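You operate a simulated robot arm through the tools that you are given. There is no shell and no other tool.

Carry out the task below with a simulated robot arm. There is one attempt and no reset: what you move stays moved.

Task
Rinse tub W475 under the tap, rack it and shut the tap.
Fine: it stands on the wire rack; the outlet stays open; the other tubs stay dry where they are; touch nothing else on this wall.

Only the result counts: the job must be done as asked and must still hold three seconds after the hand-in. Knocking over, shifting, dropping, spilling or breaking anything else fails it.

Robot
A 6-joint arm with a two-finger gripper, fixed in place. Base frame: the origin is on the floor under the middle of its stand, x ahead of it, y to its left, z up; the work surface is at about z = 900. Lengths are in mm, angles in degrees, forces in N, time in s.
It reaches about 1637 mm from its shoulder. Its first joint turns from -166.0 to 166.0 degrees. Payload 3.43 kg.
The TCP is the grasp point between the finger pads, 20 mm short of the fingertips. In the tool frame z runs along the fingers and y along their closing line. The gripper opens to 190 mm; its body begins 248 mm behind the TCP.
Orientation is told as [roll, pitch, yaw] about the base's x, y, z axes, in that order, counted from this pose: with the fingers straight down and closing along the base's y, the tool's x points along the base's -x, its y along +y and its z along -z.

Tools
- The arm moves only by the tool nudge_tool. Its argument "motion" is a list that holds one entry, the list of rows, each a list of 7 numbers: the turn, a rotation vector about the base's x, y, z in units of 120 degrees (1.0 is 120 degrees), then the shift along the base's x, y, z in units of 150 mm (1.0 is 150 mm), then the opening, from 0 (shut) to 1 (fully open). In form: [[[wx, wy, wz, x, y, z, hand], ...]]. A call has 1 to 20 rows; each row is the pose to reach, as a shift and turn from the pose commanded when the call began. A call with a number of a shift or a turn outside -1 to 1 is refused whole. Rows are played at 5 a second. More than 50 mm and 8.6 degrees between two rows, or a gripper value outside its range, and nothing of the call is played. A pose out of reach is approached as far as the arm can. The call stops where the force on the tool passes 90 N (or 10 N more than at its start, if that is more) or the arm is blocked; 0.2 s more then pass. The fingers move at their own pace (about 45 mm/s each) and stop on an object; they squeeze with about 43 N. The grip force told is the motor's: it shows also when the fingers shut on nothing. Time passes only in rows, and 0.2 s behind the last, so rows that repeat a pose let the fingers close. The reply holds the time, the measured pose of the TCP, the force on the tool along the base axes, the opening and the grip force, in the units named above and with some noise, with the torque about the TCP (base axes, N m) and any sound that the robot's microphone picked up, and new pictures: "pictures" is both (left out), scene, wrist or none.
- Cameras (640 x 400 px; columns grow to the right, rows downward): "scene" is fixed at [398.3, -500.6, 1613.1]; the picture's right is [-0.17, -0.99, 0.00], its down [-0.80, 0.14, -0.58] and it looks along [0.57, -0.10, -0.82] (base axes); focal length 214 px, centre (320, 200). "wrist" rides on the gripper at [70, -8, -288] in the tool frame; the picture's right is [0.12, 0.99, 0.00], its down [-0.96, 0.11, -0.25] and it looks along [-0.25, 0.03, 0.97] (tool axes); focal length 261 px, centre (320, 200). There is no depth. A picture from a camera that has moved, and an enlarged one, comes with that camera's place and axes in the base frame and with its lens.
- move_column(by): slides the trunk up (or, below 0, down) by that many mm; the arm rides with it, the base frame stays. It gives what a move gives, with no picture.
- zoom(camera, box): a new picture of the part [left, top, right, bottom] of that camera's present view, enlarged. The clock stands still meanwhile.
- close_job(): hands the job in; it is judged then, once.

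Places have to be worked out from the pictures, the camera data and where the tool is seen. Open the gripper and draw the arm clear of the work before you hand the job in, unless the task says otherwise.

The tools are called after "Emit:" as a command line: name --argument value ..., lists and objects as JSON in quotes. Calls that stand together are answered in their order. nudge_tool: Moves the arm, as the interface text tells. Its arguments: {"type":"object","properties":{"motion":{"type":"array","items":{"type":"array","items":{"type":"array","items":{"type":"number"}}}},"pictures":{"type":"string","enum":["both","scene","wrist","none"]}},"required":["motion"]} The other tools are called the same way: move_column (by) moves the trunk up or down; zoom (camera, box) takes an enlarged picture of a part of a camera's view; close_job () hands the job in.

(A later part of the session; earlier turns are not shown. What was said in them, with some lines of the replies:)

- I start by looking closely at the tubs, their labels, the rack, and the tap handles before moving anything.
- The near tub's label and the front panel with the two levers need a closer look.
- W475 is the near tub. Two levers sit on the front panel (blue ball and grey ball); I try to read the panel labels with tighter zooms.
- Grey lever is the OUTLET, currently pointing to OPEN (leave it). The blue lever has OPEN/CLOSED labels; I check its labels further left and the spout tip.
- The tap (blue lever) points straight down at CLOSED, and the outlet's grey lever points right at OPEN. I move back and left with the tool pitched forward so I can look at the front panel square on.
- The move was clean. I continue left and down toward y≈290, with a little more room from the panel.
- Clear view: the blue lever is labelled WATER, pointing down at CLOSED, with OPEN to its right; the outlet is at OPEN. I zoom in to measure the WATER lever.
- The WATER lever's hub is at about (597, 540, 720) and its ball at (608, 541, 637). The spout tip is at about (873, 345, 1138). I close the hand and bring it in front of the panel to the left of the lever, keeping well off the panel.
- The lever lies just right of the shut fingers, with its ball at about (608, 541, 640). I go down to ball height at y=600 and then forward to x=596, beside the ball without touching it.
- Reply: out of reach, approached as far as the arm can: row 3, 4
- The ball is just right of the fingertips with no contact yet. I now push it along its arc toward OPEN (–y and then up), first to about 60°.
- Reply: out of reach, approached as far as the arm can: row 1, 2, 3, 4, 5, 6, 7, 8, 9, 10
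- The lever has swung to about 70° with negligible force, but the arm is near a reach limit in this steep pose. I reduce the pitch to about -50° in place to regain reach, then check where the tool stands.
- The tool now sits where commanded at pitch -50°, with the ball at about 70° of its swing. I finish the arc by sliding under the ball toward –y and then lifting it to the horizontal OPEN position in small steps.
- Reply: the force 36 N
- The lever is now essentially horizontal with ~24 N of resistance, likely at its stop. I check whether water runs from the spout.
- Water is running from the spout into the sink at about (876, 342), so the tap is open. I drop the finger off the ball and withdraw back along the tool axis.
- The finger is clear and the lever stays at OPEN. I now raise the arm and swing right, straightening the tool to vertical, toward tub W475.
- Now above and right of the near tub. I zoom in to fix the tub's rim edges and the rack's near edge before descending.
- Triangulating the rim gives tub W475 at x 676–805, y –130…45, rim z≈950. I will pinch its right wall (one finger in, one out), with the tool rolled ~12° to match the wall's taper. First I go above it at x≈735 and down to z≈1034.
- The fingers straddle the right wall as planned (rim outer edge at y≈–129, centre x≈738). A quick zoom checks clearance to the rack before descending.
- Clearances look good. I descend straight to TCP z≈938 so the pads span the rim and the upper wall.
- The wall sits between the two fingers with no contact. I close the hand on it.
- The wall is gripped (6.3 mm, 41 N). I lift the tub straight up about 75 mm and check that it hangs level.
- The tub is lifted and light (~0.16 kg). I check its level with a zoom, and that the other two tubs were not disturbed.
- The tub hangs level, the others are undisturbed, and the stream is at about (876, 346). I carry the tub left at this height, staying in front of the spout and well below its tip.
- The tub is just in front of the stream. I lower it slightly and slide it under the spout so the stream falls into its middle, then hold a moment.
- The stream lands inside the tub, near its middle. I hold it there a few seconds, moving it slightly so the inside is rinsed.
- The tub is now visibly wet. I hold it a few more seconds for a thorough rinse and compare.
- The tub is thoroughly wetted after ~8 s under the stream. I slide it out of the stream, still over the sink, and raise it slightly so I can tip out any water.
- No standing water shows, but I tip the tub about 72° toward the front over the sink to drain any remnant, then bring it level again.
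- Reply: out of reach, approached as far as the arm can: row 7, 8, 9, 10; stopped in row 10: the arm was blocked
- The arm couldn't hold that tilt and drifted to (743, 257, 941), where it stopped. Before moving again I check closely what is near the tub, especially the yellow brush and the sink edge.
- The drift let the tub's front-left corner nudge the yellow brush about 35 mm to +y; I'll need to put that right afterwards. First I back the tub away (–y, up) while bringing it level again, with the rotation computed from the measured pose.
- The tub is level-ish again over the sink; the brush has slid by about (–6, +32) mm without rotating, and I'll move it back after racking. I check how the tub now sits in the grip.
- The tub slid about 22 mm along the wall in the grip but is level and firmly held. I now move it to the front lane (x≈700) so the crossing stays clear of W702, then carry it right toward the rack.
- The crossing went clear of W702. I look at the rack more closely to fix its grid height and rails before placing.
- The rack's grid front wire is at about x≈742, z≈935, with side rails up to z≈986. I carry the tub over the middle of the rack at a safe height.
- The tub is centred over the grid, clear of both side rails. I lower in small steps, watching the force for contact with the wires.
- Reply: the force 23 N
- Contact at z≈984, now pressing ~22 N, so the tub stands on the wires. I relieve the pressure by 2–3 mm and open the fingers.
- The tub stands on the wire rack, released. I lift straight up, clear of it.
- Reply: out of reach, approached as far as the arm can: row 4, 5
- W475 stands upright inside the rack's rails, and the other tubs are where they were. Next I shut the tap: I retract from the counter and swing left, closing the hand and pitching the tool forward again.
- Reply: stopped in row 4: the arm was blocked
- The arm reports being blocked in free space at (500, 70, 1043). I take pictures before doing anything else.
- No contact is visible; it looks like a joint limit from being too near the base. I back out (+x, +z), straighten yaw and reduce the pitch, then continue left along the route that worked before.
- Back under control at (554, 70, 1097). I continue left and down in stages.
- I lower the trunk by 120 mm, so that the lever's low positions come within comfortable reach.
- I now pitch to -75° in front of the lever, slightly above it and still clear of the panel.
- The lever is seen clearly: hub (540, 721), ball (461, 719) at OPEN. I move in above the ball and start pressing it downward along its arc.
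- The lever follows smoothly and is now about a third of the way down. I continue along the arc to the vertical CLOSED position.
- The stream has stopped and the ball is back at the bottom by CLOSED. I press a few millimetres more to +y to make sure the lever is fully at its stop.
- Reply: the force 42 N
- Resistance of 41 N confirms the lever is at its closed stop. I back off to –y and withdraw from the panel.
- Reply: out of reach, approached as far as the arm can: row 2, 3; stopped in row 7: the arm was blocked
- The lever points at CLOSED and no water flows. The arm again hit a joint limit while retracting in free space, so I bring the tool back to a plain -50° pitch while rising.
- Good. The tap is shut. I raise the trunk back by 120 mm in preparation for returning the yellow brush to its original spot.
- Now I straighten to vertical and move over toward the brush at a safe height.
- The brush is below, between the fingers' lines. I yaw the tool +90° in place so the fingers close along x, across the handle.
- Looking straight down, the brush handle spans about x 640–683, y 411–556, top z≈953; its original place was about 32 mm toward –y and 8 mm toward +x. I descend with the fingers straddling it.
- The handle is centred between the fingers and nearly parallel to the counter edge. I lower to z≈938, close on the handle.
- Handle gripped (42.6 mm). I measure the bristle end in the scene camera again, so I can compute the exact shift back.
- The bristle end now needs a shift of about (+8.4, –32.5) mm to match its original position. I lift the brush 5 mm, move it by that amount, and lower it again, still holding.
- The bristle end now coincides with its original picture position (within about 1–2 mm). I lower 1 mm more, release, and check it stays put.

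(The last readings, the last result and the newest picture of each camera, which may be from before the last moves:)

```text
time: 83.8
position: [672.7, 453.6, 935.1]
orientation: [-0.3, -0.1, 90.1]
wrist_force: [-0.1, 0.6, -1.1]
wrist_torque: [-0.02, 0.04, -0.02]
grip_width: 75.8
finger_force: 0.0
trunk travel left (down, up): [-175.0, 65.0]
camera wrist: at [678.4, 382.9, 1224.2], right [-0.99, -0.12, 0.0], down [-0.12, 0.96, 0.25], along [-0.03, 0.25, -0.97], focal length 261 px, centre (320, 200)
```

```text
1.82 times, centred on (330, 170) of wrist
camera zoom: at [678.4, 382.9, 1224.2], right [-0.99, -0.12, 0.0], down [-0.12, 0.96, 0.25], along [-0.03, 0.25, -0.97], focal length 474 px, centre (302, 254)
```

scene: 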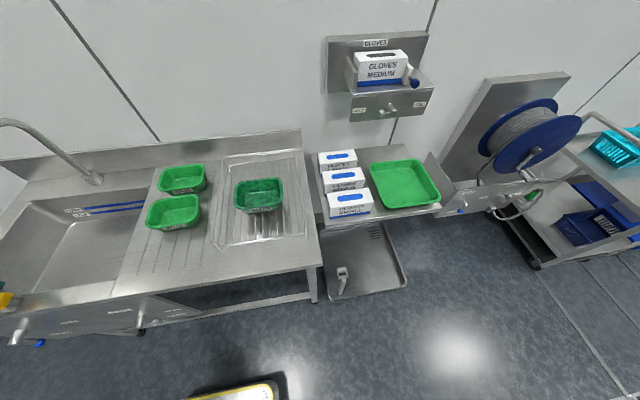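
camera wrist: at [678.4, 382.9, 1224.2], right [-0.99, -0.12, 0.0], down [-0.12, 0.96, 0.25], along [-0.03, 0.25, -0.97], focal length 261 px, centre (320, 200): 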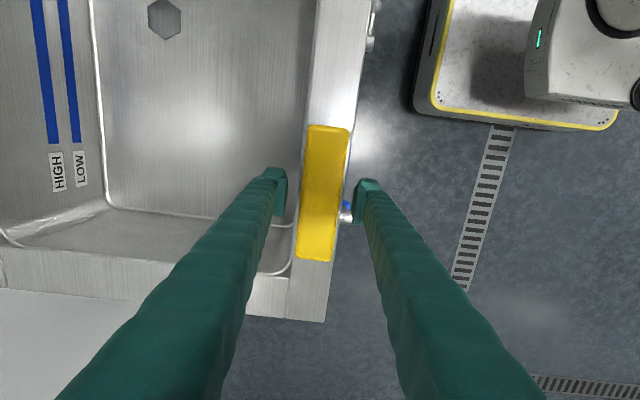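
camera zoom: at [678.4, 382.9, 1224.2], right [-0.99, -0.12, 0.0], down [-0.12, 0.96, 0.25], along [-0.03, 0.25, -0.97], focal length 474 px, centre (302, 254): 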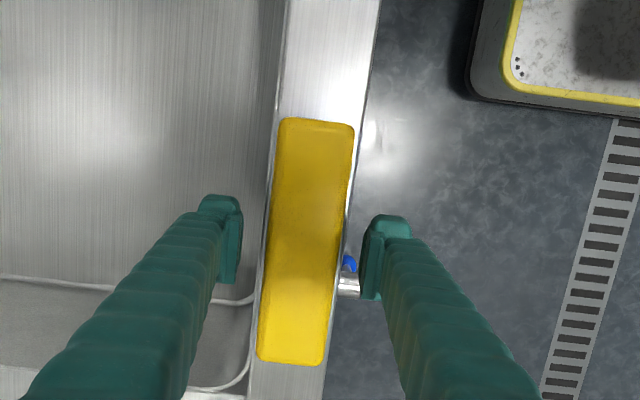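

The brush is back exactly at its original picture position. I lift straight up off it.

Emit:
nudge_tool --motion '[[[0, 0, 0, -0.01, 0, 0.15, 0.4], [0, 0, 0, -0.01, 0, 0.4, 0.4], [0, 0, 0, -0.01, 0, 0.7, 0.4], [0, 0, 0, -0.01, 0, 1, 0.4], [0, 0, 0, -0.01, 0, 1, 0.4]]]' --pictures "none"

Emit:
nudge_tool --motion '[[[0, 0, -0.068, -0.06, -0.08, 0.03, 0.6], [0, 0, -0.136, -0.12, -0.16, 0.06, 0.6], [0, 0, -0.204, -0.18, -0.24, 0.09, 0.6], [0, 0, -0.272, -0.24, -0.32, 0.12, 0.6], [0, 0, -0.34, -0.3, -0.4, 0.15, 0.6], [0, 0, -0.408, -0.36, -0.48, 0.18, 0.6], [0, 0, -0.476, -0.42, -0.56, 0.2, 0.6], [0, 0, -0.544, -0.48, -0.64, 0.2, 0.6], [0, 0, -0.612, -0.54, -0.72, 0.2, 0.6], [0, 0, -0.68, -0.6, -0.8, 0.2, 0.6], [0, 0, -0.75, -0.66, -0.88, 0.2, 0.6], [0, 0, -0.75, -0.66, -0.88, 0.2, 0.6]]]' --pictures "both"

```text
time: 85.0
position: [668.1, 451.5, 1085.9]
orientation: [-0.2, 0.0, 90.2]
wrist_force: [0.4, -0.5, 0.3]
wrist_torque: [0.0, 0.0, 0.0]
grip_width: 76.0
finger_force: 0.1
trunk travel left (down, up): [-175.0, 65.0]
```

```text
time: 87.6
position: [571.1, 320.2, 1116.6]
orientation: [-0.1, -0.2, 0.0]
wrist_force: [-0.5, 0.2, 1.0]
wrist_torque: [0.02, 0.04, -0.01]
grip_width: 114.1
finger_force: 0.0
trunk travel left (down, up): [-175.0, 65.0]
camera wrist: at [499.2, 313.3, 1404.3], right [-0.12, 0.99, 0.0], down [0.96, 0.12, 0.25], along [0.25, 0.03, -0.97], focal length 261 px, centre (320, 200)
```

scene: 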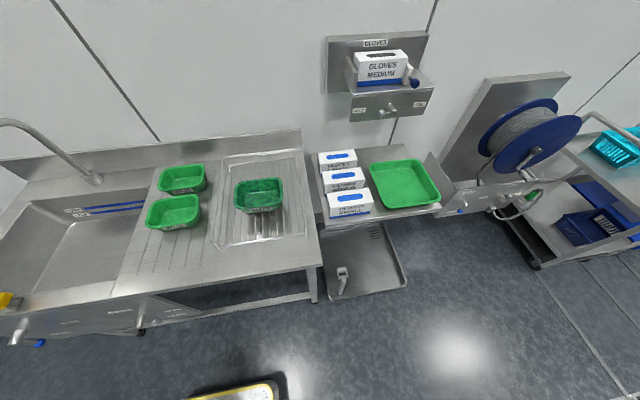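
wrist: 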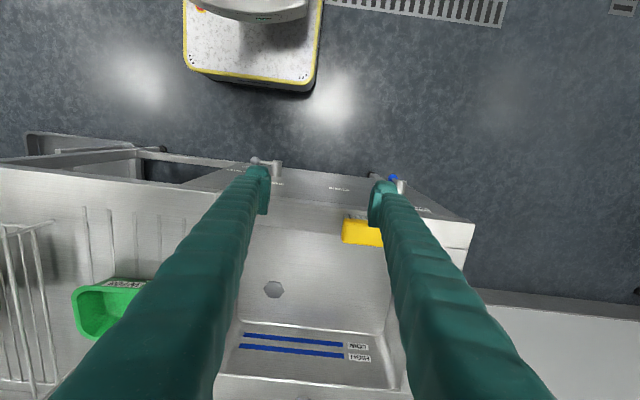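

The hand is open and clear, in front of the counter. I do a final check of the rack, the other tubs, the spout, the levers and the brush.

Emit:
zoom --camera "scene" --box '[130, 130, 330, 270]'

Emit:
zoom --camera "scene" --box '[0, 270, 160, 370]'

Emit:
zoom --camera "scene" --box '[0, 110, 160, 260]'

```text
2.86 times, centred on (230, 200) of scene
camera zoom: at [398.3, -500.6, 1613.1], right [-0.17, -0.99, 0.0], down [-0.8, 0.14, -0.58], along [0.57, -0.1, -0.82], focal length 613 px, centre (577, 200)
```

zoom: 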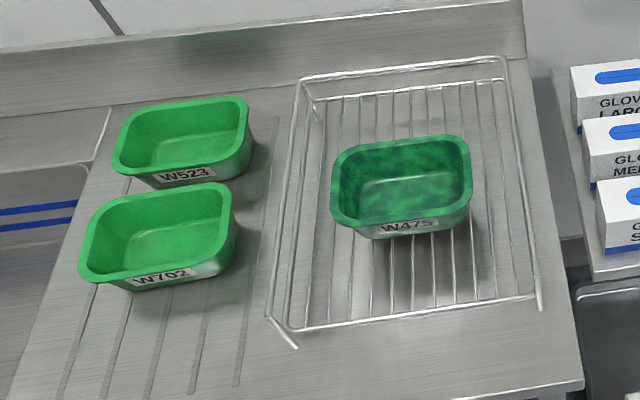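

```text
4.00 times, centred on (80, 320) of scene
camera zoom: at [398.3, -500.6, 1613.1], right [-0.17, -0.99, 0.0], down [-0.8, 0.14, -0.58], along [0.57, -0.1, -0.82], focal length 858 px, centre (1280, -280)
```

zoom: 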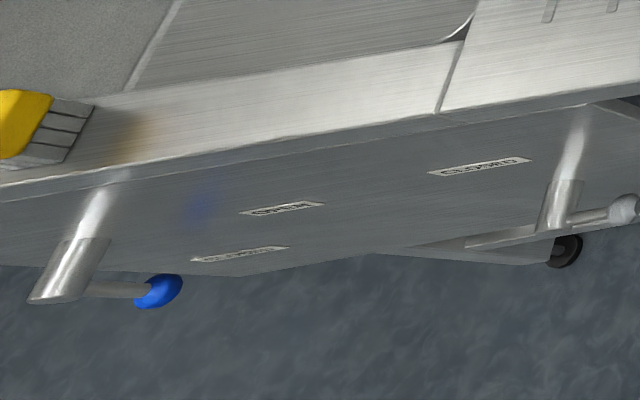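

```text
2.67 times, centred on (80, 185) of scene
camera zoom: at [398.3, -500.6, 1613.1], right [-0.17, -0.99, 0.0], down [-0.8, 0.14, -0.58], along [0.57, -0.1, -0.82], focal length 572 px, centre (960, 240)
```

zoom: 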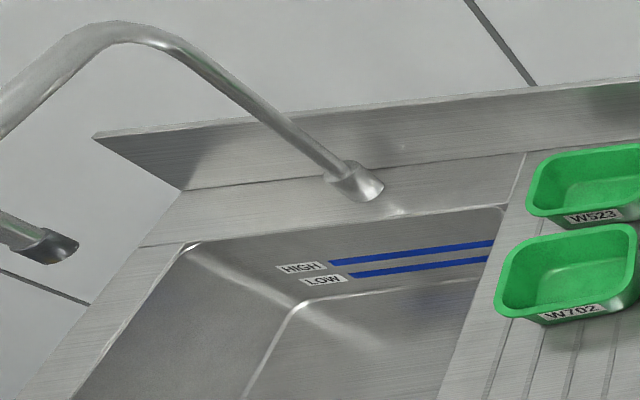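

Everything checks out: W475 stands wet on the rack, W702 and W523 are dry in place, WATER is at CLOSED with no stream, OUTLET is at OPEN, and the brush matches its starting picture position. The hand is open and clear, so I hand the job in.

Emit:
close_job

```text
The job is handed in.
```

Tub W475 is rinsed and on the wire rack, and the tap is shut, but I knocked the yellow brush along the way and had to put it back.

- **Rinse:** I opened the WATER lever, held W475 in the stream for about 8 seconds, and tipped it over the sink to drain it.
- **Rack:** W475 stands upright on the wire rack, inside its rails.
- **Tap:** The WATER lever is back against its CLOSED stop and no water is running.
- **Outlet and other tubs:** The OUTLET lever was never touched and still points to OPEN. W702 and W523 are dry and in place.

**What went wrong:** while I was tipping the tub to drain it, the arm ran out of reach and drifted. The tub hit the yellow brush on the front edge of the sink and pushed it about 33 mm sideways. You had asked me to touch nothing else on that wall. After shutting the tap I gripped the brush, lifted it 5 mm and set it back. In the scene camera it now matches its starting position to within 1–2 mm.

The tub may also have rested briefly against the sink's front edge at that moment. I saw no damage to the tub or the brush.
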